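You operate a simulated robot arm through the tools that you are given. There is no shell and no other tool. Be economical: measure what you need, move in short steps, check, and stop when the job is done.

Carry out the task below with a simulated robot arm. There is one attempt and no reset: what you move stays moved.

Task
Check channel 75 on the meter plate at 4 mA, then 20 mA.
Fine: switch on, black dial to 75; set the orange dial and press the green button at each value; leave it on and its plug in.

Only the result counts: the job must be done as asked and must still hold three seconds after the hand-in. Knocking over, shifting, dropping, spilling or breaking anything else fails it.

Robot
A 7-joint arm with a two-finger parallel gripper, fixed in place. Base frame: the origin is at the foot of the arm, x ahead of it, y to its left, z up; the work surface is at about z = 0. Readings come in m, degrees, newtons and seconds.
With the tool pointing down near the work surface it reaches from about 0.22 to 0.58 m from the base axis. Its first joint turns from -66.0 to 66.0 degrees. Payload 2.5 kg.
Tool frame: the origin (TCP) lies between the finger pads and is the grasp point; the fingertips stand 0.023 m ahead of it; z points along the fingers, y is the line along which they close. Largest opening 0.094 m; finger width 0.038, thickness 0.01; the body of the gripper, 0.054 by 0.096 m, starts 0.039 m behind the TCP.
Orientation is told as [roll, pitch, yaw] about the base's x, y, z axes, in that order, counted from this pose: with the fingers straight down and closing along the base's y, the tool's x points along the base's -x, its y along +y and its z along -z.

Tools
- The arm moves only by the tool step_arm. Its argument "moves" is a list of rows, each an object of numbers (a shift or turn left out is 0, a gripper value left out holds the last): "tx", "ty", "tz": the shift along the base's x, y, z in m; "wx", "wy", "wz": the turn, a rotation vector about the base's x, y, z in degrees; "jaw": the opening, from 0 (shut) to 1 (fully open). In form: [{"tx": .., "ty": .., "tz": .., "wx": .., "wy": .., "wz": .., "jaw": ..}, ...]. A call has 1 to 10 rows; each row shifts and turns the commanded pose from where the row before left it. A row lasts 0.2 s, in which the tool goes at most 0.05 m and 8.6 degrees; a call with a longer step from one row to the next is refused whole, and so is a gripper value outside its range. Where a pose cannot be reached the arm comes as near as it can. A force on the tool above 40 N (or 10 N above the force at the start of the call, whichever is more), or a blocked arm, ends the call early, and 0.2 s more pass. The fingers move at their own pace (about 0.108 m/s each) and stop on an object; they squeeze with about 29 N. The grip force told is the motor's: it shows also when the fingers shut on nothing. Time passes only in rows, and 0.2 s behind the last, so rows that do not move let the fingers close. It gives the time, the measured TCP pose, the force on the tool (base axes), the opening and the grip force at its end, in the units of the frame above (readings bear some noise), with the torque about the TCP (base axes, N m) and any sound that the robot's microphone picked up, and new pictures: "pictures" is both (left out), scene, wrist or none.
- Cameras (640 x 400 px; columns grow to the right, rows downward): "scene" is fixed at [0.1055, -0.3927, 0.5661]; the picture's right is [0.93, -0.37, 0.00], its down [-0.14, -0.34, -0.93] and it looks along [0.35, 0.86, -0.37] (base axes); focal length 329 px, centre (320, 200). "wrist" rides on the gripper at [0.086, 0.016, -0.075] in the tool frame; the picture's right is [-0.18, 0.98, 0.00], its down [-0.58, -0.11, -0.81] and it looks along [-0.79, -0.15, 0.59] (tool axes); focal length 243 px, centre (320, 200). There is no depth. A picture from a camera that has moved, and an enlarged one, comes with that camera's place and axes in the base frame and with its lens.
- close_up(camera, box): a new picture of the part [left, top, right, bottom] of that camera's present view, enlarged. No time passes.
- close_job(): hands the job in; it is judged then, once.

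Work in short steps. Places have to be worked out from the pictures, the camera data and where the tool is seen: move nearer, look again, correct. Check each grasp and each placing, and mend what went wrong. You have 120 turns and 200 pictures in all, those below and enlarged ones among them. Open the gripper and draw the arm clear of the work before you hand the job in, unless the task says otherwise; then end with one line.

The tools are called as a command line: name --argument value ..., lists and objects as JSON in quotes. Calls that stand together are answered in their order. step_arm: Moves the arm, as the interface text tells. Its arguments: {"type":"object","properties":{"moves":{"type":"array"},"pictures":{"type":"string","enum":["both","scene","wrist","none"]}},"required":["moves"]} The other tools are called the same way: close_up (camera, box) takes an enlarged picture of a part of a camera's view; close_job () hands the job in.

At the start:

```text
t: 0.0
eef_pos: [0.322, 0.2088, 0.428]
orientation: [0.0, 0.0, 0.2]
wrist_force: [0.7, 0.2, 1.0]
moment: [0.03, -0.02, -0.03]
opening: 0.094
finger_force: 0.1
```

scene: 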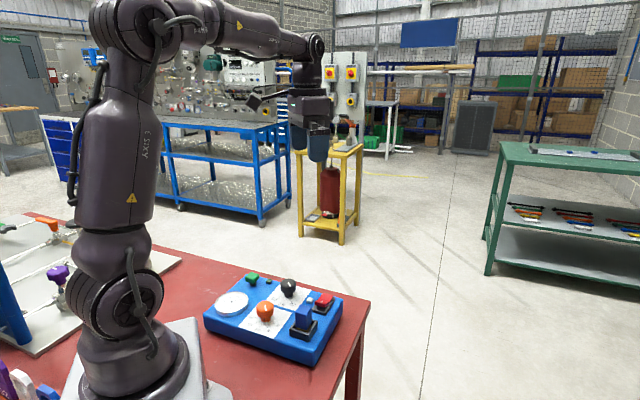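
wrist: 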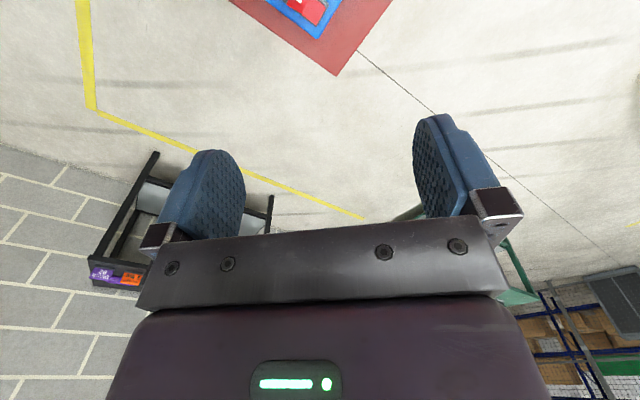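

The blue meter plate is in the scene view; I take close-ups of it to read the dials.

close_up --camera "scene" --box '[195, 260, 355, 370]'

close_up --camera "scene" --box '[240, 270, 310, 340]'

```text
3.64 times, centred on (275, 315) of scene
camera zoom: at [0.1055, -0.3927, 0.5661], right [0.93, -0.37, 0.0], down [-0.14, -0.34, -0.93], along [0.35, 0.86, -0.37], focal length 1197 px, centre (484, -218)
```

zoom: 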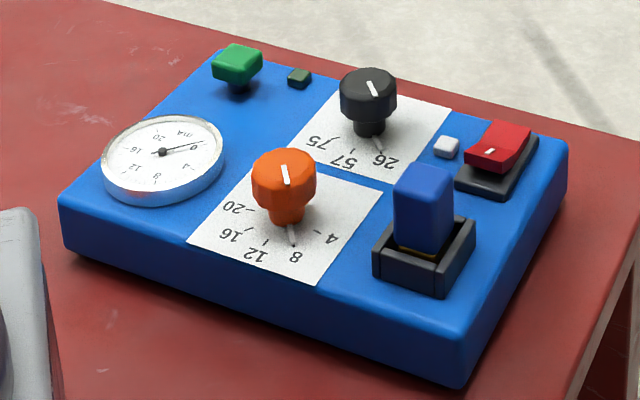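

```text
5.71 times, centred on (275, 305) of scene
camera zoom: at [0.1055, -0.3927, 0.5661], right [0.93, -0.37, 0.0], down [-0.14, -0.34, -0.93], along [0.35, 0.86, -0.37], focal length 1880 px, centre (577, -400)
```

zoom: 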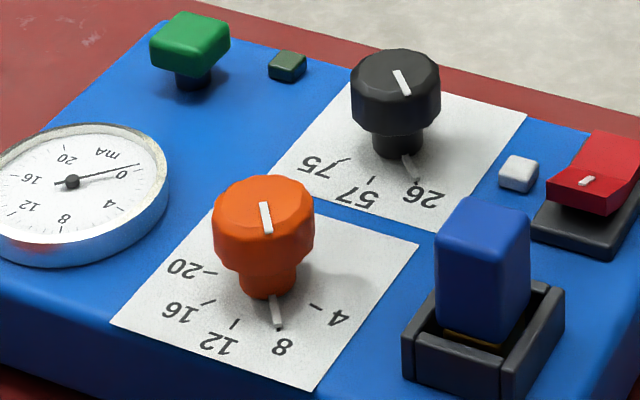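

The plate lies at about 45° with its centre near (0.25, 0.24) and its top at z≈0.03. I turn the wrist so its camera looks over the plate.

step_arm --moves '[{"tx": -0.006, "ty": -0.011, "tz": -0.006, "wz": 8}, {"tx": -0.006, "ty": -0.011, "tz": -0.006, "wz": 8}, {"tx": -0.006, "ty": -0.011, "tz": -0.006, "wz": 8}, {"tx": -0.006, "ty": -0.011, "tz": -0.006, "wz": 8}, {"tx": -0.006, "ty": -0.011, "tz": -0.006, "wz": 8}, {"tx": -0.006, "ty": -0.011, "tz": -0.006, "wz": 8}, {"tx": -0.006, "ty": -0.011, "tz": -0.006, "wz": 8}, {"tx": -0.006, "ty": -0.011, "tz": -0.006, "wz": 8}, {"tx": -0.006, "ty": -0.011, "tz": -0.006, "wz": 8}, {"tx": -0.006, "ty": -0.011, "tz": -0.006, "wz": 8}]'

```text
t: 2.2
eef_pos: [0.2621, 0.1018, 0.3693]
orientation: [0.0, 0.0, 80.2]
wrist_force: [0.1, 0.4, -0.1]
moment: [0.0, 0.05, -0.03]
opening: 0.0939
finger_force: 0.1
camera wrist: at [0.2327, 0.0188, 0.4421], right [-0.94, 0.35, 0.0], down [0.21, 0.55, 0.81], along [0.28, 0.76, -0.59], focal length 243 px, centre (320, 200)
```

scene: 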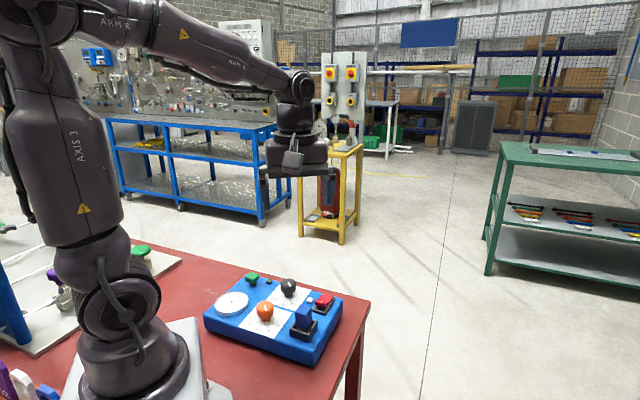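
wrist: 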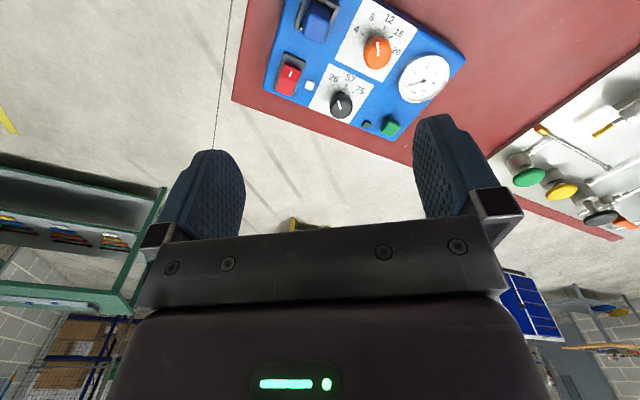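

The wrist camera sees the plate well, so I enlarge it.

close_up --camera "wrist" --box '[260, 0, 480, 140]'

```text
2.86 times, centred on (370, 70) of wrist
camera zoom: at [0.2327, 0.0188, 0.4421], right [-0.94, 0.35, 0.0], down [0.21, 0.55, 0.81], along [0.28, 0.76, -0.59], focal length 693 px, centre (177, 571)
```

zoom: 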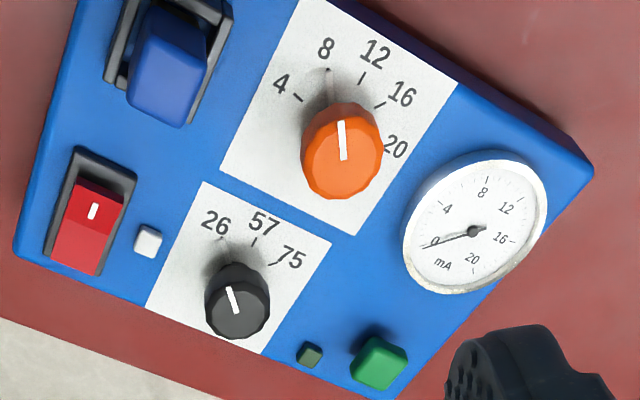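

I zoom tightly on the switch, plug and knobs, from both cameras, before I touch anything.

close_up --camera "scene" --box '[290, 285, 335, 315]'

close_up --camera "wrist" --box '[265, 40, 325, 100]'

close_up --camera "scene" --box '[240, 290, 330, 345]'

```text
13.33 times, centred on (312, 300) of scene
camera zoom: at [0.1055, -0.3927, 0.5661], right [0.93, -0.37, 0.0], down [-0.14, -0.34, -0.93], along [0.35, 0.86, -0.37], focal length 4387 px, centre (420, -1133)
```

zoom: 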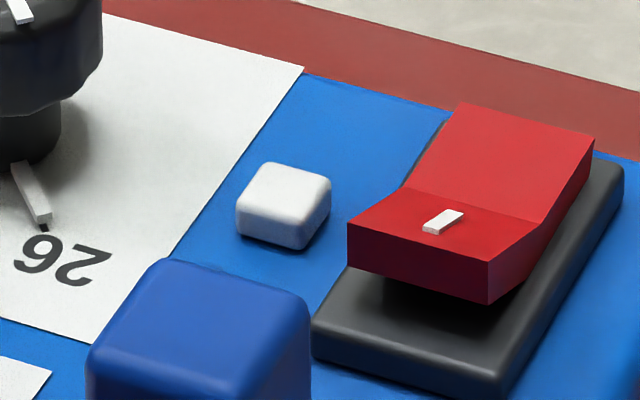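

```text
6.67 times, centred on (295, 70) of wrist
camera zoom: at [0.2327, 0.0188, 0.4421], right [-0.94, 0.35, 0.0], down [0.21, 0.55, 0.81], along [0.28, 0.76, -0.59], focal length 1618 px, centre (487, 1067)
```

zoom: 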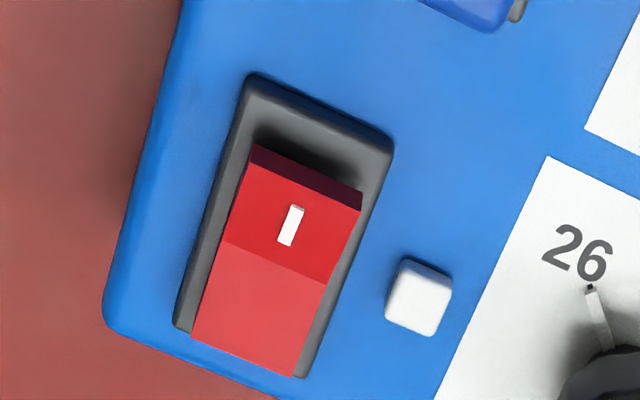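

```text
7.11 times, centred on (285, 318) of scene
camera zoom: at [0.1055, -0.3927, 0.5661], right [0.93, -0.37, 0.0], down [-0.14, -0.34, -0.93], along [0.35, 0.86, -0.37], focal length 2340 px, centre (569, -636)
```

zoom: 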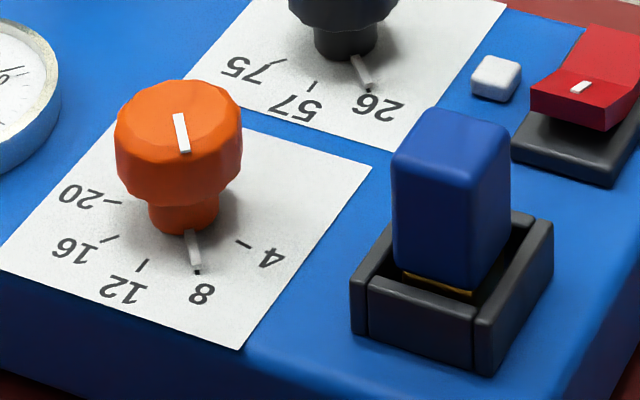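

The plug is in, and the "I" half of the rocker, nearest the plug, is raised, so the switch is off. I shut the jaws, line the closing axis up with the rocker, and hover over the "I" half near (0.337, 0.178).

step_arm --moves '[{"tx": 0.01, "ty": 0.01, "tz": -0.02, "wz": 8, "jaw": 0}, {"tx": 0.01, "ty": 0.01, "tz": -0.025, "wz": 8}, {"tx": 0.01, "ty": 0.01, "tz": -0.025, "wz": 8}, {"tx": 0.01, "ty": 0.01, "tz": -0.025, "wz": 8}, {"tx": 0.01, "ty": 0.01, "tz": -0.025, "wz": 8}, {"tx": 0.01, "ty": 0.01, "tz": -0.025, "wz": 8}, {"tx": 0.015, "ty": 0.016, "tz": -0.025, "wz": 6.8}, {"tz": -0.03}, {}]'

```text
t: 4.2
eef_pos: [0.3384, 0.1758, 0.1667]
orientation: [-0.1, -0.1, 134.8]
wrist_force: [-0.6, 0.2, -0.8]
moment: [-0.01, -0.01, 0.0]
opening: 0.0
finger_force: 29.3
camera wrist: at [0.3887, 0.1037, 0.2408], right [-0.83, -0.56, 0.0], down [-0.33, 0.49, 0.81], along [-0.45, 0.67, -0.59], focal length 243 px, centre (320, 200)
```

scene: 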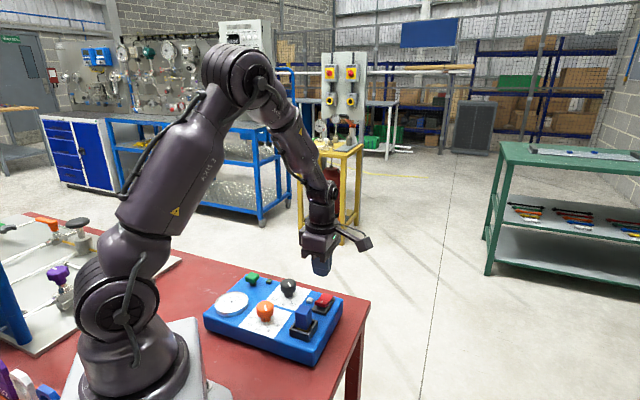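
wrist: 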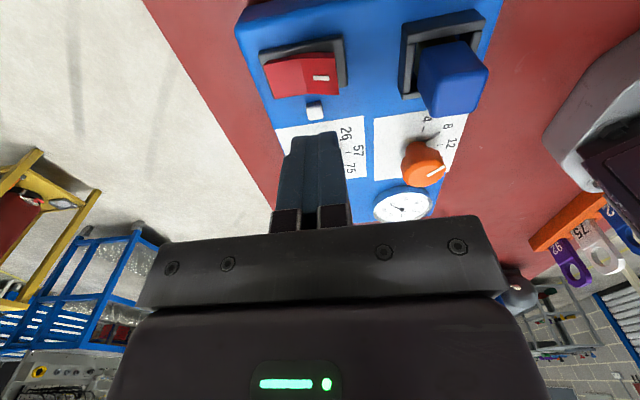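

The two wrist views put the "I" mark at about (0.338, 0.179, 0.062). I go down until I'm just above it.

step_arm --moves '[{"tx": -0.001, "ty": 0.002, "tz": -0.03}, {"tz": -0.025}, {"tz": -0.015}, {}]'

close_up --camera "scene" --box '[280, 270, 350, 320]'

```text
t: 5.2
eef_pos: [0.3376, 0.1774, 0.0966]
orientation: [0.0, 0.0, 134.8]
wrist_force: [-0.1, -0.2, 0.1]
moment: [0.0, -0.05, 0.0]
opening: 0.0
finger_force: 28.6
camera wrist: at [0.3876, 0.106, 0.1707], right [-0.83, -0.56, 0.0], down [-0.33, 0.49, 0.81], along [-0.45, 0.67, -0.59], focal length 243 px, centre (320, 200)
```

scene: 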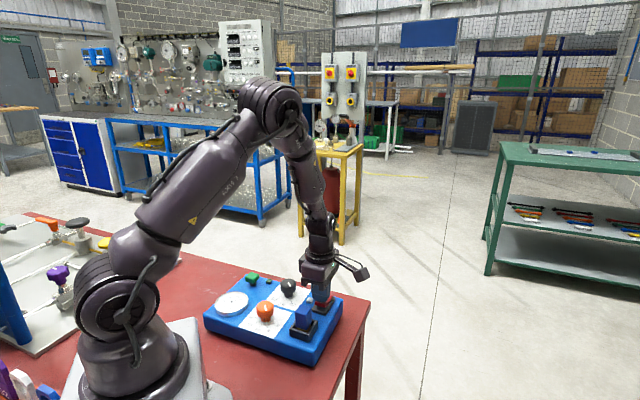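
wrist: 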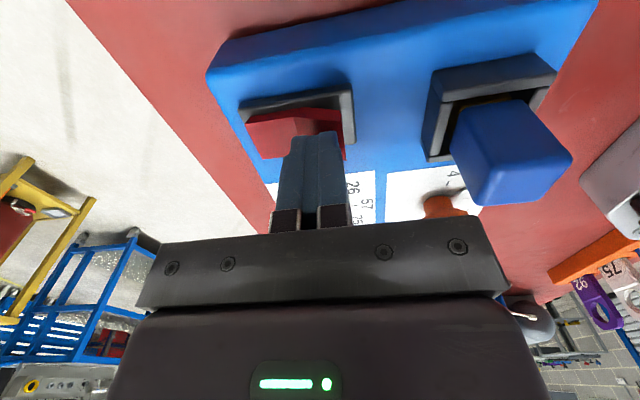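

```text
8.00 times, centred on (315, 295) of scene
camera zoom: at [0.1055, -0.3927, 0.5661], right [0.93, -0.37, 0.0], down [-0.14, -0.34, -0.93], along [0.35, 0.86, -0.37], focal length 2632 px, centre (360, -560)
```

zoom: 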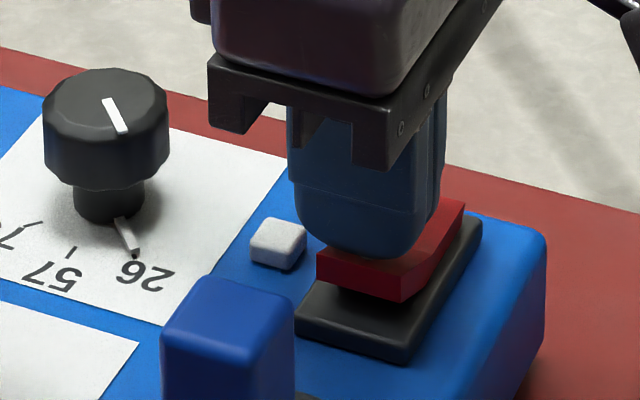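

The tip is over the raised half, about 1 cm above it. I shift slightly to its outer side and press in small steps.

step_arm --moves '[{"tx": -0.002, "ty": -0.002, "tz": -0.006}, {"tz": -0.004}, {"tz": -0.004}, {"tz": -0.003}, {"tz": -0.003}]' --pictures "none"

close_up --camera "scene" --box '[280, 270, 350, 320]'

```text
t: 6.0
eef_pos: [0.3355, 0.1769, 0.0874]
orientation: [0.2, 0.2, 134.9]
wrist_force: [-1.9, -2.5, 5.6]
moment: [0.0, 0.03, 0.03]
opening: 0.0
finger_force: 29.0
stopped in row 4: the force on the tool passed its limit at 55 N (the readings are from after the stop); the commanded pose is now the measured one
```

```text
8.00 times, centred on (315, 295) of scene
camera zoom: at [0.1055, -0.3927, 0.5661], right [0.93, -0.37, 0.0], down [-0.14, -0.34, -0.93], along [0.35, 0.86, -0.37], focal length 2632 px, centre (360, -560)
```

zoom: 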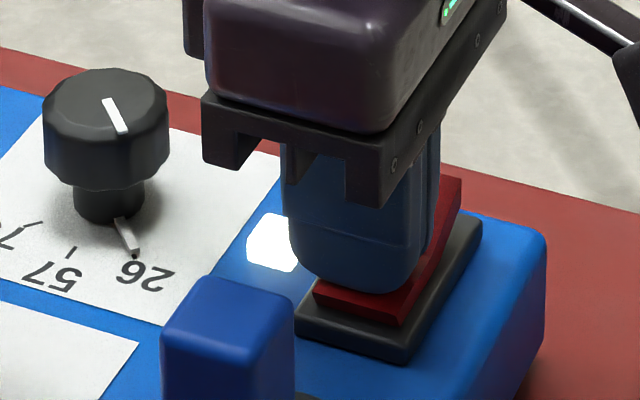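

The white lamp is lit, so the switch is on. I back straight up and move towards the black dial, opening the jaws, to measure it.

step_arm --moves '[{"tz": 0.03}, {"tz": 0.04}, {"tz": 0.03, "ty": 0.01, "jaw": 0.65}, {"tz": 0.02, "ty": 0.02, "jaw": 0.65}, {"ty": 0.02, "jaw": 0.65}, {}]' --pictures "wrist"

close_up --camera "scene" --box '[240, 270, 350, 340]'

close_up --camera "wrist" --box '[230, 0, 450, 140]'

```text
t: 7.4
eef_pos: [0.3319, 0.2265, 0.2064]
orientation: [0.1, 0.0, 134.9]
wrist_force: [0.7, 0.0, 0.1]
moment: [0.01, 0.0, 0.01]
opening: 0.0611
finger_force: 0.1
camera wrist: at [0.3839, 0.1543, 0.2808], right [-0.83, -0.56, 0.0], down [-0.33, 0.49, 0.81], along [-0.45, 0.67, -0.59], focal length 243 px, centre (320, 200)
```

wrist: 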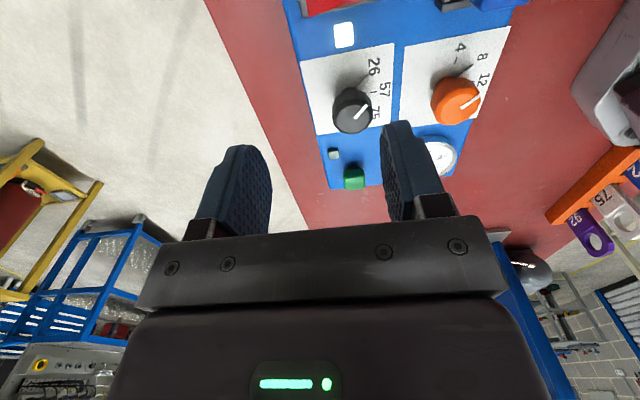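

```text
5.71 times, centred on (295, 305) of scene
camera zoom: at [0.1055, -0.3927, 0.5661], right [0.93, -0.37, 0.0], down [-0.14, -0.34, -0.93], along [0.35, 0.86, -0.37], focal length 1880 px, centre (463, -400)
```

zoom: 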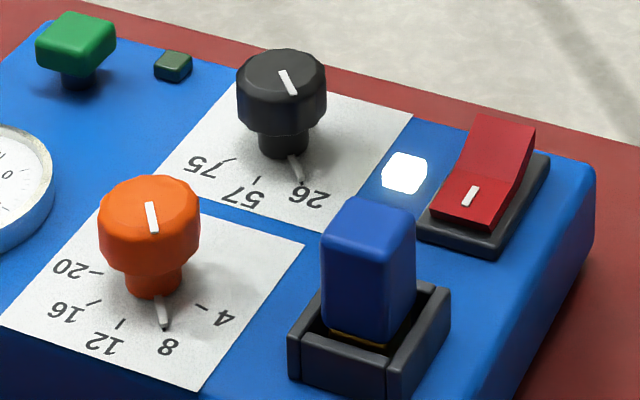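

```text
2.86 times, centred on (340, 70) of wrist
camera zoom: at [0.3839, 0.1543, 0.2808], right [-0.83, -0.56, 0.0], down [-0.33, 0.49, 0.81], along [-0.45, 0.67, -0.59], focal length 693 px, centre (263, 571)
```

zoom: 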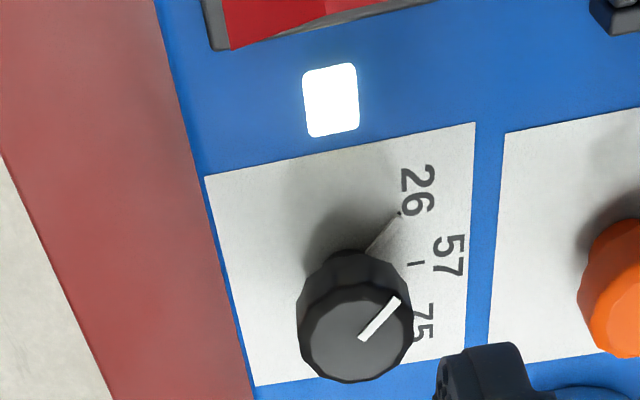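

With more views the plate top comes out at z≈0.047, and the black knob's centre at (0.281, 0.252) with its top at 0.085. I hover over it with the jaws open.

step_arm --moves '[{"tx": -0.025, "ty": 0.012, "tz": -0.025}, {"tx": -0.026, "ty": 0.0135, "tz": -0.025}, {"tz": -0.03}, {}]' --pictures "wrist"

close_up --camera "scene" --box '[240, 260, 350, 330]'

```text
t: 8.4
eef_pos: [0.2812, 0.2522, 0.1268]
orientation: [0.2, 0.1, 134.9]
wrist_force: [-0.1, 0.2, 0.1]
moment: [-0.01, 0.03, 0.05]
opening: 0.0609
finger_force: 0.1
camera wrist: at [0.3321, 0.1797, 0.1994], right [-0.83, -0.56, 0.0], down [-0.33, 0.49, 0.81], along [-0.45, 0.67, -0.59], focal length 243 px, centre (320, 200)
```

wrist: 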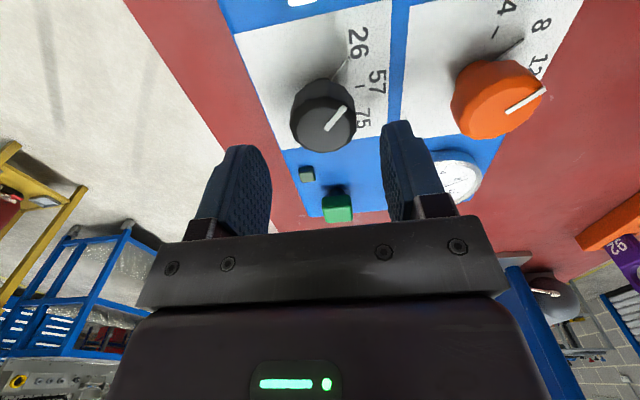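

```text
5.71 times, centred on (295, 295) of scene
camera zoom: at [0.1055, -0.3927, 0.5661], right [0.93, -0.37, 0.0], down [-0.14, -0.34, -0.93], along [0.35, 0.86, -0.37], focal length 1880 px, centre (463, -343)
```

zoom: 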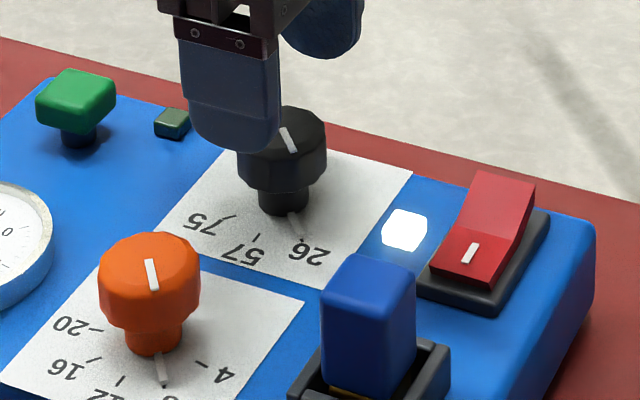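

The knob shows between the fingers, with its centre near (0.282, 0.250). I adjust by 2 mm, lower to z≈0.082 and close.

step_arm --moves '[{"tx": 0.001, "ty": -0.002, "tz": -0.015}, {"tz": -0.015}, {"tz": -0.013}, {"jaw": 0.2}, {"jaw": 0.2}, {"jaw": 0.2}]' --pictures "wrist"

close_up --camera "scene" --box '[240, 260, 350, 330]'

```text
t: 9.8
eef_pos: [0.2817, 0.2481, 0.0832]
orientation: [0.5, 0.0, 134.9]
wrist_force: [-18.5, -16.8, 12.5]
moment: [-0.23, 0.08, 0.04]
opening: 0.0372
finger_force: 29.2
camera wrist: at [0.3332, 0.1765, 0.1569], right [-0.83, -0.56, 0.01], down [-0.33, 0.49, 0.8], along [-0.46, 0.66, -0.59], focal length 243 px, centre (320, 200)
```

wrist: 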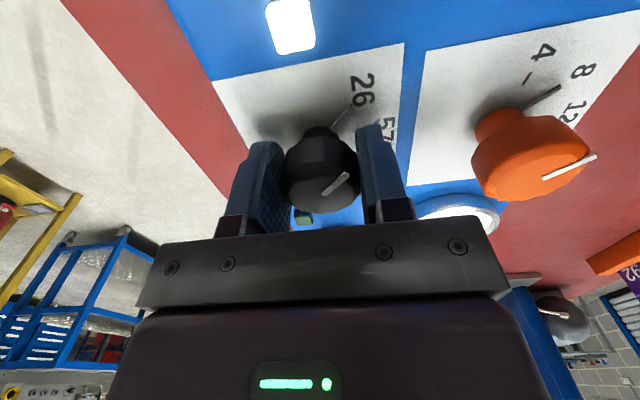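

```text
5.71 times, centred on (295, 295) of scene
camera zoom: at [0.1055, -0.3927, 0.5661], right [0.93, -0.37, 0.0], down [-0.14, -0.34, -0.93], along [0.35, 0.86, -0.37], focal length 1880 px, centre (463, -343)
```

zoom: 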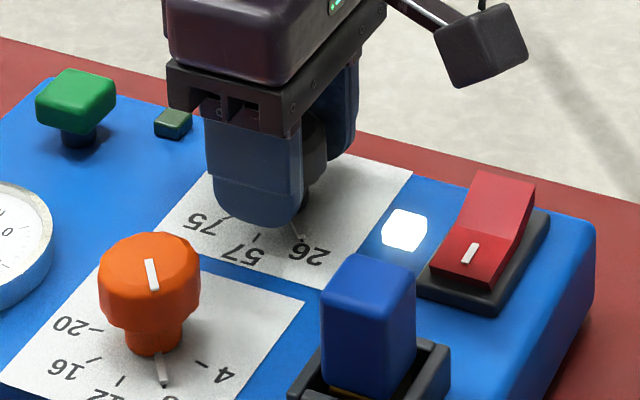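

The black knob is gripped at 0.037 m, with some side load. I ease about 2.5 mm towards −v to relieve it and check the force.

step_arm --moves '[{"tx": -0.0025, "ty": -0.002}, {}]' --pictures "none"

```text
t: 10.4
eef_pos: [0.282, 0.2488, 0.0822]
orientation: [0.0, -0.1, 134.9]
wrist_force: [0.3, 0.9, -0.2]
moment: [-0.09, -0.15, 0.01]
opening: 0.0373
finger_force: 28.9
```

The load is gone. I turn the knob 43° clockwise, seen from above, and look.

step_arm --moves '[{"wz": -7.2}, {"wz": -7.2}, {"wz": -7.2}, {"wz": -7.2}, {"wz": -7.2}, {"wz": -7.2}, {}]' --pictures "wrist"

close_up --camera "scene" --box '[240, 260, 350, 330]'

```text
t: 12.0
eef_pos: [0.2798, 0.2483, 0.0852]
orientation: [0.2, 0.3, 91.6]
wrist_force: [-6.3, -3.5, 0.4]
moment: [0.19, 0.0, -0.06]
opening: 0.0376
finger_force: 29.3
camera wrist: at [0.2683, 0.1613, 0.1577], right [-0.99, 0.16, 0.0], down [0.1, 0.59, 0.8], along [0.12, 0.79, -0.59], focal length 243 px, centre (320, 200)
```

wrist: 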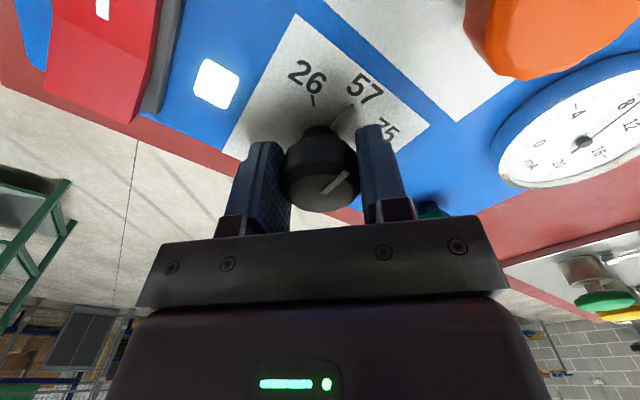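

```text
5.71 times, centred on (295, 295) of scene
camera zoom: at [0.1056, -0.3926, 0.5661], right [0.93, -0.37, 0.0], down [-0.14, -0.34, -0.93], along [0.35, 0.86, -0.37], focal length 1880 px, centre (463, -343)
```

zoom: 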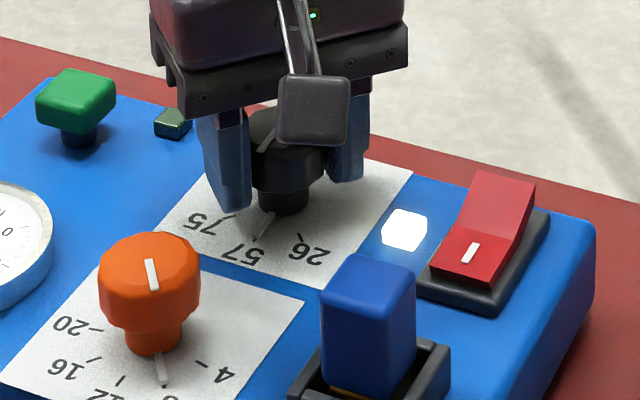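

close_up --camera "wrist" --box '[260, 40, 440, 150]'

```text
3.56 times, centred on (350, 95) of wrist
camera zoom: at [0.2683, 0.1613, 0.1577], right [-0.99, 0.16, 0.0], down [0.1, 0.59, 0.8], along [0.12, 0.79, -0.59], focal length 863 px, centre (213, 573)
```

zoom: 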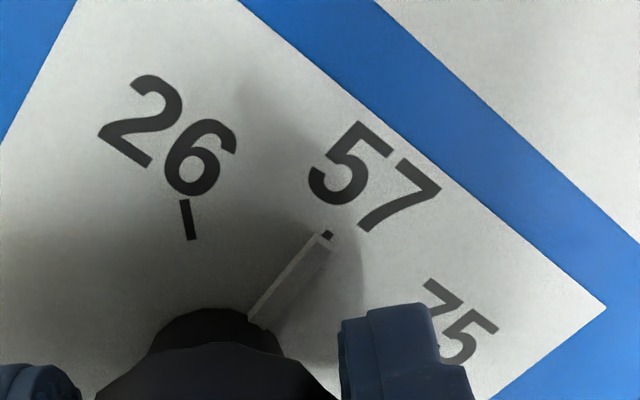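

The pointer sits right on 57 after 43°, so the spacing is about 43°. I turn another 43° to 75.

step_arm --moves '[{"wz": -7.2}, {"wz": -7.2}, {"wz": -7.2}, {"wz": -7.2}, {"wz": -7.2}, {"wz": -7.2}, {}]' --pictures "wrist"

close_up --camera "scene" --box '[255, 275, 325, 320]'

close_up --camera "wrist" --box '[230, 40, 410, 150]'

```text
t: 13.6
eef_pos: [0.2792, 0.2486, 0.0844]
orientation: [0.2, 0.3, 48.5]
wrist_force: [-27.0, -1.6, 5.2]
moment: [0.16, 0.31, 0.02]
opening: 0.037
finger_force: 28.8
camera wrist: at [0.2118, 0.1948, 0.1581], right [-0.61, 0.79, 0.0], down [0.47, 0.37, 0.8], along [0.63, 0.49, -0.6], focal length 243 px, centre (320, 200)
```

wrist: 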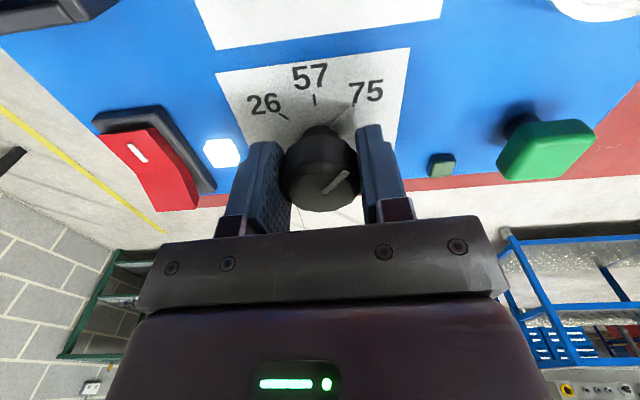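

```text
8.89 times, centred on (290, 298) of scene
camera zoom: at [0.1055, -0.3927, 0.5661], right [0.93, -0.37, 0.0], down [-0.14, -0.34, -0.93], along [0.35, 0.86, -0.37], focal length 2925 px, centre (587, -667)
```

zoom: 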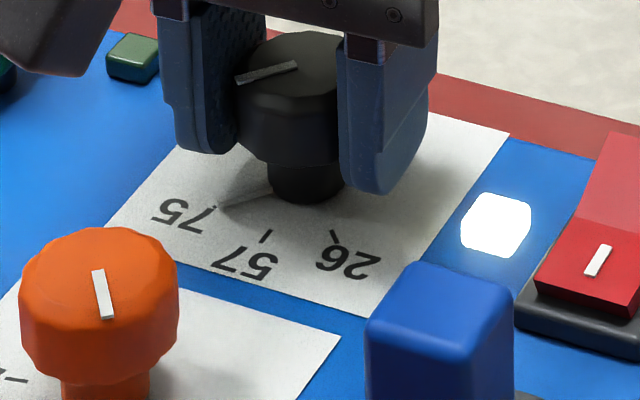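

```text
3.56 times, centred on (320, 95) of wrist
camera zoom: at [0.2118, 0.1948, 0.1581], right [-0.61, 0.79, 0.0], down [0.47, 0.37, 0.8], along [0.63, 0.49, -0.6], focal length 863 px, centre (320, 573)
```

zoom: 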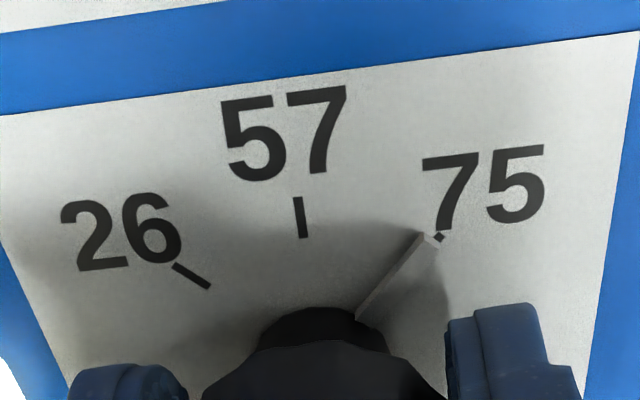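

The pointer is on 75. I release, rise and move towards the orange dial at yaw ~92°, short of it so the camera can measure it.

step_arm --moves '[{"tx": -0.001, "jaw": 0.65}, {"jaw": 0.65}, {"jaw": 0.65}, {"tz": 0.03}, {"tz": 0.04, "wz": 8}, {"tz": 0.03, "tx": -0.02, "ty": -0.03, "wz": 8}, {"tx": -0.025, "ty": -0.03, "wz": 8}, {"tx": -0.025, "ty": -0.04, "wz": 8}, {"wz": 8}, {}]' --pictures "wrist"

close_up --camera "wrist" --box '[230, 0, 450, 140]'

close_up --camera "scene" --box '[195, 260, 355, 360]'

```text
t: 15.8
eef_pos: [0.2129, 0.1473, 0.1816]
orientation: [-0.1, 0.1, 88.6]
wrist_force: [-0.5, -0.2, 1.0]
moment: [-0.02, -0.01, -0.03]
opening: 0.061
finger_force: 0.1
camera wrist: at [0.195, 0.0619, 0.2562], right [-0.98, 0.21, 0.0], down [0.12, 0.58, 0.81], along [0.17, 0.79, -0.59], focal length 243 px, centre (320, 200)
```

wrist: 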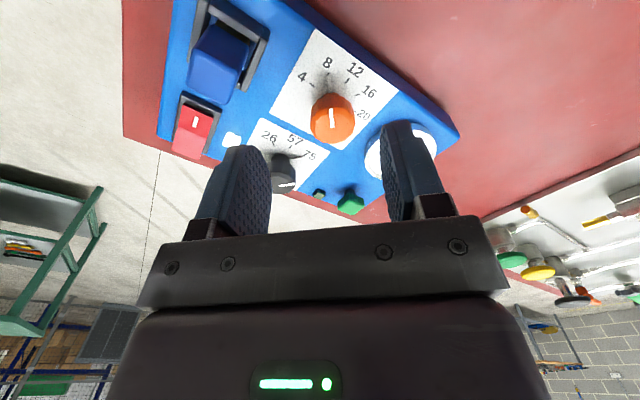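

```text
2.86 times, centred on (340, 70) of wrist
camera zoom: at [0.195, 0.0619, 0.2562], right [-0.98, 0.21, 0.0], down [0.12, 0.58, 0.81], along [0.17, 0.79, -0.59], focal length 693 px, centre (263, 571)
```

zoom: 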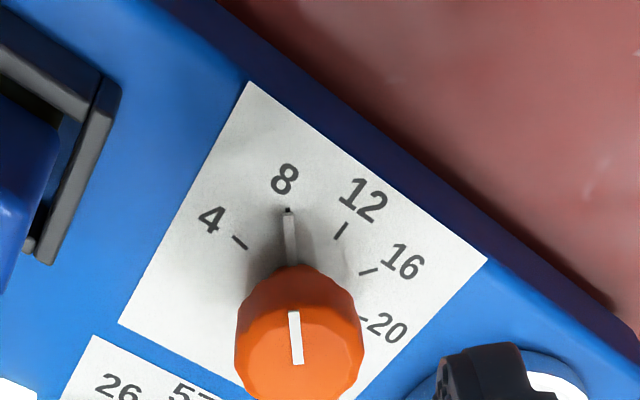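

```text
4.00 times, centred on (275, 310) of scene
camera zoom: at [0.1055, -0.3927, 0.5661], right [0.93, -0.37, 0.0], down [-0.14, -0.34, -0.93], along [0.35, 0.86, -0.37], focal length 1316 px, centre (500, -240)
```

zoom: 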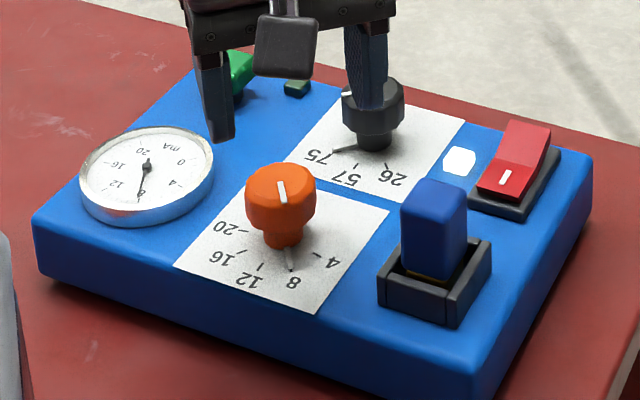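

The meter reads a live 8, so it gives me feedback. I place the orange knob's centre at about (0.212, 0.192) with ~40° between ticks, and move over it and down.

step_arm --moves '[{"tx": -0.001, "ty": 0.025, "tz": -0.025}, {"ty": 0.02, "tz": -0.025}, {}]' --pictures "wrist"

close_up --camera "scene" --box '[220, 270, 330, 340]'

```text
t: 16.6
eef_pos: [0.2105, 0.1915, 0.134]
orientation: [0.0, 0.1, 88.5]
wrist_force: [-0.3, 0.6, 0.1]
moment: [0.0, 0.04, 0.01]
opening: 0.0609
finger_force: 0.1
camera wrist: at [0.1929, 0.1066, 0.2075], right [-0.98, 0.21, 0.0], down [0.12, 0.58, 0.81], along [0.17, 0.79, -0.59], focal length 243 px, centre (320, 200)
```

wrist: 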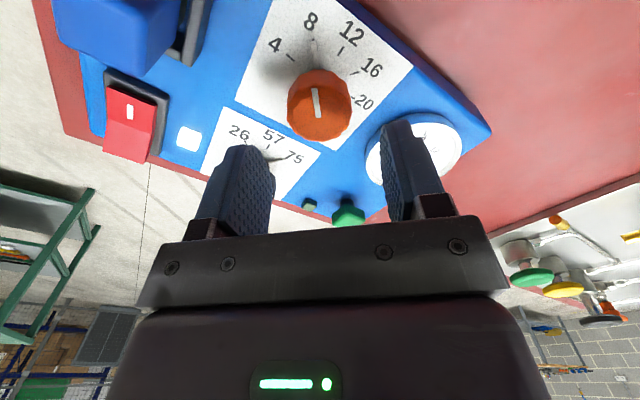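

```text
5.71 times, centred on (275, 305) of scene
camera zoom: at [0.1055, -0.3927, 0.5661], right [0.93, -0.37, 0.0], down [-0.14, -0.34, -0.93], along [0.35, 0.86, -0.37], focal length 1880 px, centre (577, -400)
```

zoom: 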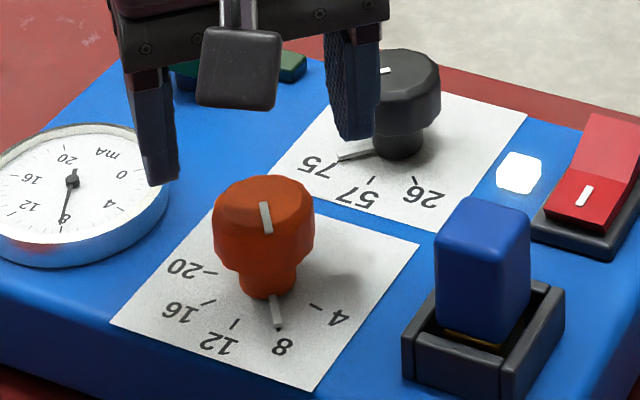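

The top-face estimate puts the knob's centre nearer y≈0.186. I shift there, descend and close.

step_arm --moves '[{"ty": -0.006, "tz": -0.017}, {"tz": -0.018}, {"tz": -0.014}, {}, {"jaw": 0.3}, {"jaw": 0.3}, {"jaw": 0.3}]' --pictures "wrist"

close_up --camera "scene" --box '[220, 270, 330, 340]'

```text
t: 18.2
eef_pos: [0.2095, 0.1871, 0.0855]
orientation: [0.0, 0.1, 88.5]
wrist_force: [3.4, 1.6, -0.8]
moment: [0.0, -0.05, 0.02]
opening: 0.0373
finger_force: 29.5
camera wrist: at [0.1927, 0.1009, 0.1584], right [-0.98, 0.21, 0.0], down [0.13, 0.58, 0.81], along [0.17, 0.79, -0.59], focal length 243 px, centre (320, 200)
```

wrist: 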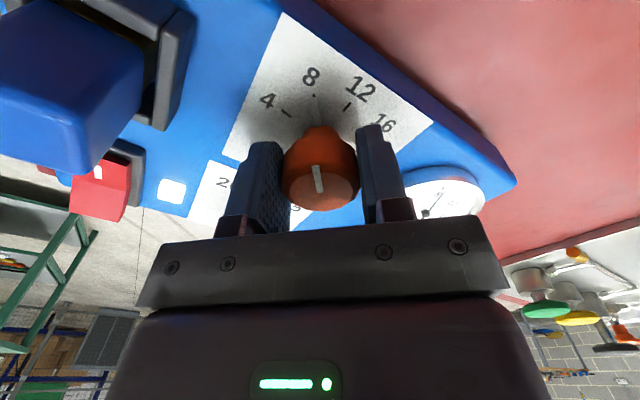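

```text
5.71 times, centred on (275, 305) of scene
camera zoom: at [0.1055, -0.3927, 0.5661], right [0.93, -0.37, 0.0], down [-0.14, -0.34, -0.93], along [0.35, 0.86, -0.37], focal length 1880 px, centre (577, -400)
```

zoom: 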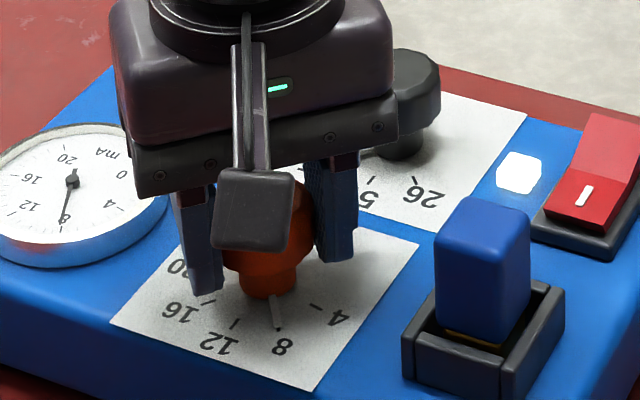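

The grip is good and the load low. I turn +38° counter-clockwise towards 4.

step_arm --moves '[{"wz": 7.6}, {"wz": 7.6}, {"wz": 7.6}, {"wz": 7.6}, {"wz": 7.6}, {}]' --pictures "none"

close_up --camera "wrist" --box '[240, 20, 420, 140]'

close_up --camera "scene" --box '[200, 270, 310, 340]'

```text
t: 19.6
eef_pos: [0.2102, 0.1866, 0.0849]
orientation: [0.0, 0.1, 126.5]
wrist_force: [17.8, -7.2, -0.9]
moment: [-0.17, -0.28, 0.04]
opening: 0.0373
finger_force: 29.4
```

```text
3.33 times, centred on (330, 80) of wrist
camera zoom: at [0.2501, 0.1083, 0.1591], right [-0.9, -0.44, 0.0], down [-0.26, 0.53, 0.8], along [-0.35, 0.72, -0.59], focal length 809 px, centre (287, 600)
```

zoom: 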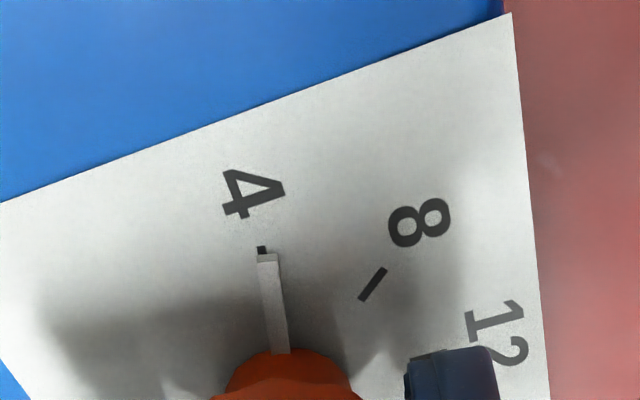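

```text
5.71 times, centred on (255, 305) of scene
camera zoom: at [0.1055, -0.3927, 0.5661], right [0.93, -0.37, 0.0], down [-0.14, -0.34, -0.93], along [0.35, 0.86, -0.37], focal length 1880 px, centre (691, -400)
```

zoom: 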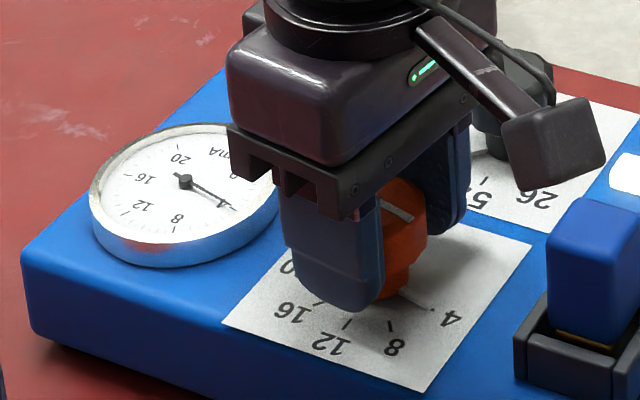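

step_arm --moves '[{"wz": 1.2, "tx": 0.001}, {}]' --pictures "none"

close_up --camera "wrist" --box '[240, 20, 420, 140]'

close_up --camera "scene" --box '[210, 285, 260, 315]'

```text
t: 20.2
eef_pos: [0.2104, 0.1877, 0.0858]
orientation: [0.0, 0.2, 127.8]
wrist_force: [9.0, -9.7, 15.7]
moment: [-0.22, -0.16, 0.01]
opening: 0.037
finger_force: 29.0
```

```text
3.33 times, centred on (330, 80) of wrist
camera zoom: at [0.2518, 0.1092, 0.159], right [-0.89, -0.46, 0.0], down [-0.27, 0.53, 0.81], along [-0.37, 0.72, -0.59], focal length 809 px, centre (287, 600)
```

zoom: 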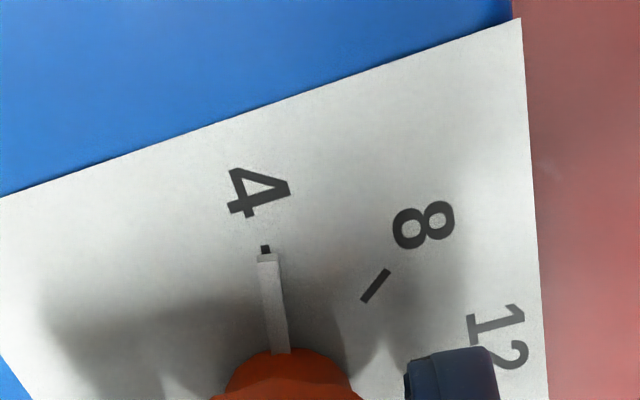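

```text
12.80 times, centred on (235, 300) of scene
camera zoom: at [0.1055, -0.3927, 0.5661], right [0.93, -0.37, 0.0], down [-0.14, -0.34, -0.93], along [0.35, 0.86, -0.37], focal length 4212 px, centre (1408, -1080)
```

zoom: 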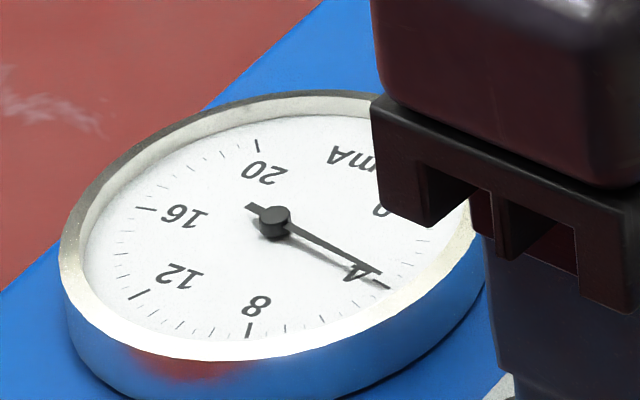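

The needle is on 4. I release, rise, and move towards the green button, turning to yaw 45°.

step_arm --moves '[{"jaw": 0.65}, {"jaw": 0.65}, {"jaw": 0.65}, {"tz": 0.03}, {"tz": 0.04, "wz": -8.5}, {"tz": 0.03, "wz": -8.5}, {"wz": -8.5, "ty": 0.02, "tx": -0.01}, {"wz": -8.5, "ty": 0.02, "tx": -0.01, "jaw": 0}, {"wz": -8.5, "ty": 0.025, "tx": -0.01, "jaw": 0}, {"wz": -8.5, "ty": 0.025, "tx": -0.01, "jaw": 0}]' --pictures "none"

step_arm --moves '[{"wz": -8}, {"wz": -8}, {"wz": -8}, {"wz": -7}, {}]' --pictures "both"

close_up --camera "scene" --box '[200, 260, 310, 330]'

```text
t: 22.4
eef_pos: [0.1692, 0.276, 0.1865]
orientation: [0.0, 0.1, 76.4]
wrist_force: [1.2, -0.5, 0.2]
moment: [0.01, 0.01, -0.03]
opening: 0.0002
finger_force: 28.7
```

```text
t: 23.6
eef_pos: [0.171, 0.2778, 0.1852]
orientation: [0.0, 0.0, 45.5]
wrist_force: [1.0, 0.4, -0.2]
moment: [0.0, 0.03, -0.05]
opening: 0.0001
finger_force: 29.4
camera wrist: at [0.0998, 0.2271, 0.2589], right [-0.57, 0.82, 0.0], down [0.49, 0.34, 0.81], along [0.66, 0.46, -0.59], focal length 243 px, centre (320, 200)
```

scene: 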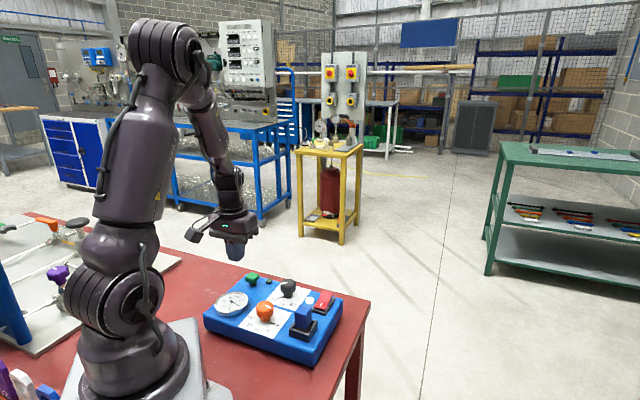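
wrist: 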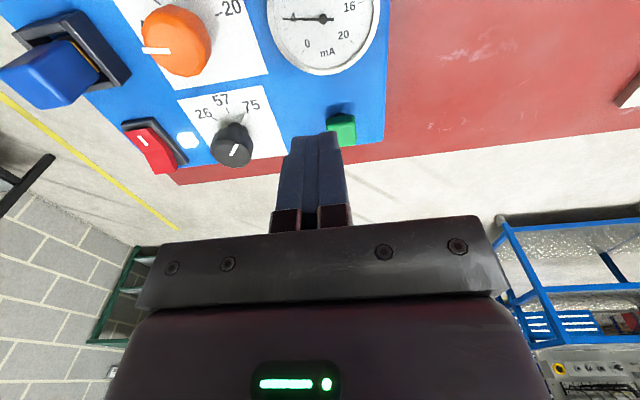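

```text
5.71 times, centred on (255, 295) of scene
camera zoom: at [0.1055, -0.3927, 0.5661], right [0.93, -0.37, 0.0], down [-0.14, -0.34, -0.93], along [0.35, 0.86, -0.37], focal length 1880 px, centre (691, -343)
```

zoom: 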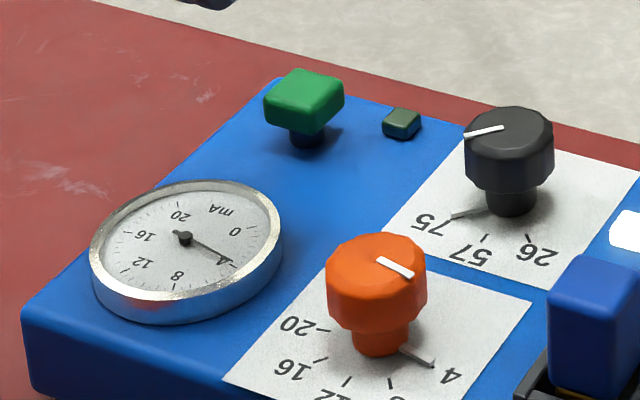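

The orange dial stays on 4 and the black on 75. The green button's top is at about (0.206, 0.323, 0.076), so I hover over it.

step_arm --moves '[{"tx": 0.0175, "ty": 0.0225, "tz": -0.02}, {"tx": 0.0175, "ty": 0.0225, "tz": -0.025}, {"tz": -0.02}, {}]' --pictures "wrist"

close_up --camera "scene" --box '[210, 250, 290, 300]'

close_up --camera "wrist" --box '[250, 60, 410, 220]'

```text
t: 24.6
eef_pos: [0.2058, 0.3242, 0.12]
orientation: [0.0, 0.1, 45.7]
wrist_force: [0.4, -0.5, -0.6]
moment: [0.0, 0.01, 0.02]
opening: 0.0
finger_force: 28.9
camera wrist: at [0.135, 0.2733, 0.1943], right [-0.57, 0.82, 0.0], down [0.48, 0.34, 0.81], along [0.66, 0.46, -0.59], focal length 243 px, centre (320, 200)
```

wrist: 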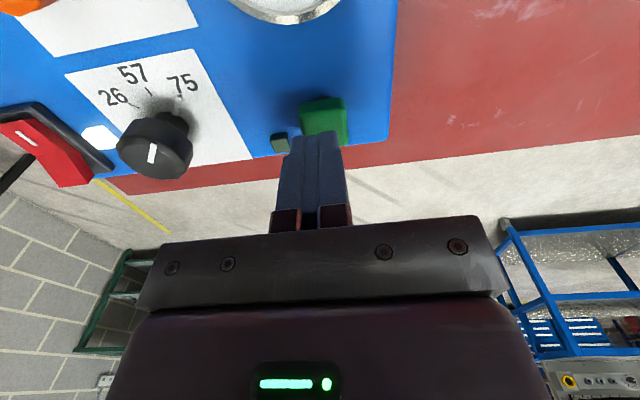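

```text
8.00 times, centred on (250, 275) of scene
camera zoom: at [0.1055, -0.3927, 0.5661], right [0.93, -0.37, 0.0], down [-0.14, -0.34, -0.93], along [0.35, 0.86, -0.37], focal length 2632 px, centre (880, -400)
```

zoom: 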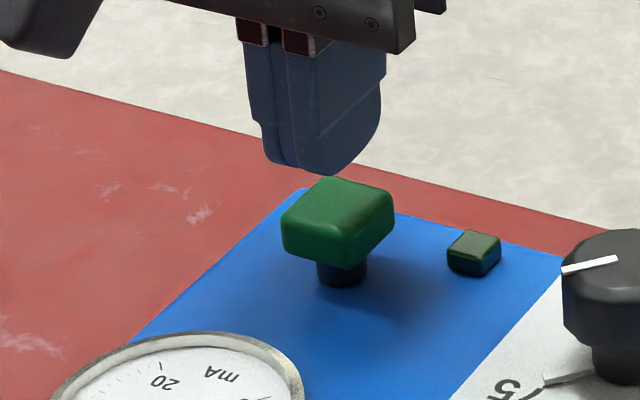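

```text
2.50 times, centred on (330, 140) of wrist
camera zoom: at [0.135, 0.2733, 0.1943], right [-0.57, 0.82, 0.0], down [0.48, 0.34, 0.81], along [0.66, 0.46, -0.59], focal length 606 px, centre (295, 350)
```

zoom: 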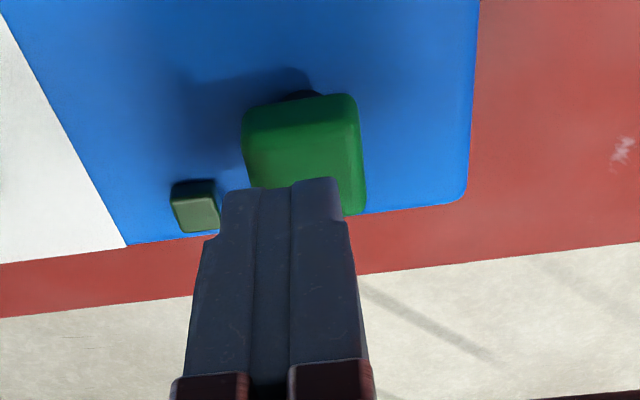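

The fingertip is centred over the button. I press down in small steps and watch the force and sound.

step_arm --moves '[{"tz": -0.012}, {"tz": -0.003}, {"tz": -0.003}, {"tz": -0.002}, {"tz": -0.002}, {"tz": -0.002}, {"tz": -0.002}]' --pictures "none"

close_up --camera "scene" --box '[210, 250, 290, 300]'

```text
t: 26.2
eef_pos: [0.2056, 0.3225, 0.095]
orientation: [0.1, 0.0, 45.6]
wrist_force: [1.6, 0.7, 1.5]
moment: [0.02, -0.11, 0.0]
opening: 0.0
finger_force: 28.8
heard: click
```

```text
8.00 times, centred on (250, 275) of scene
camera zoom: at [0.1055, -0.3927, 0.5661], right [0.93, -0.37, 0.0], down [-0.14, -0.34, -0.93], along [0.35, 0.86, -0.37], focal length 2632 px, centre (880, -400)
```

zoom: 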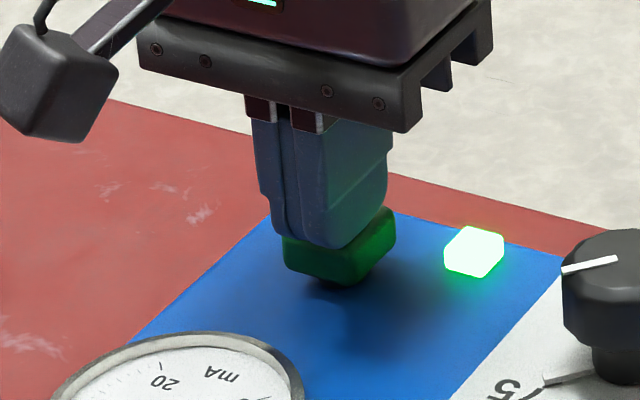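

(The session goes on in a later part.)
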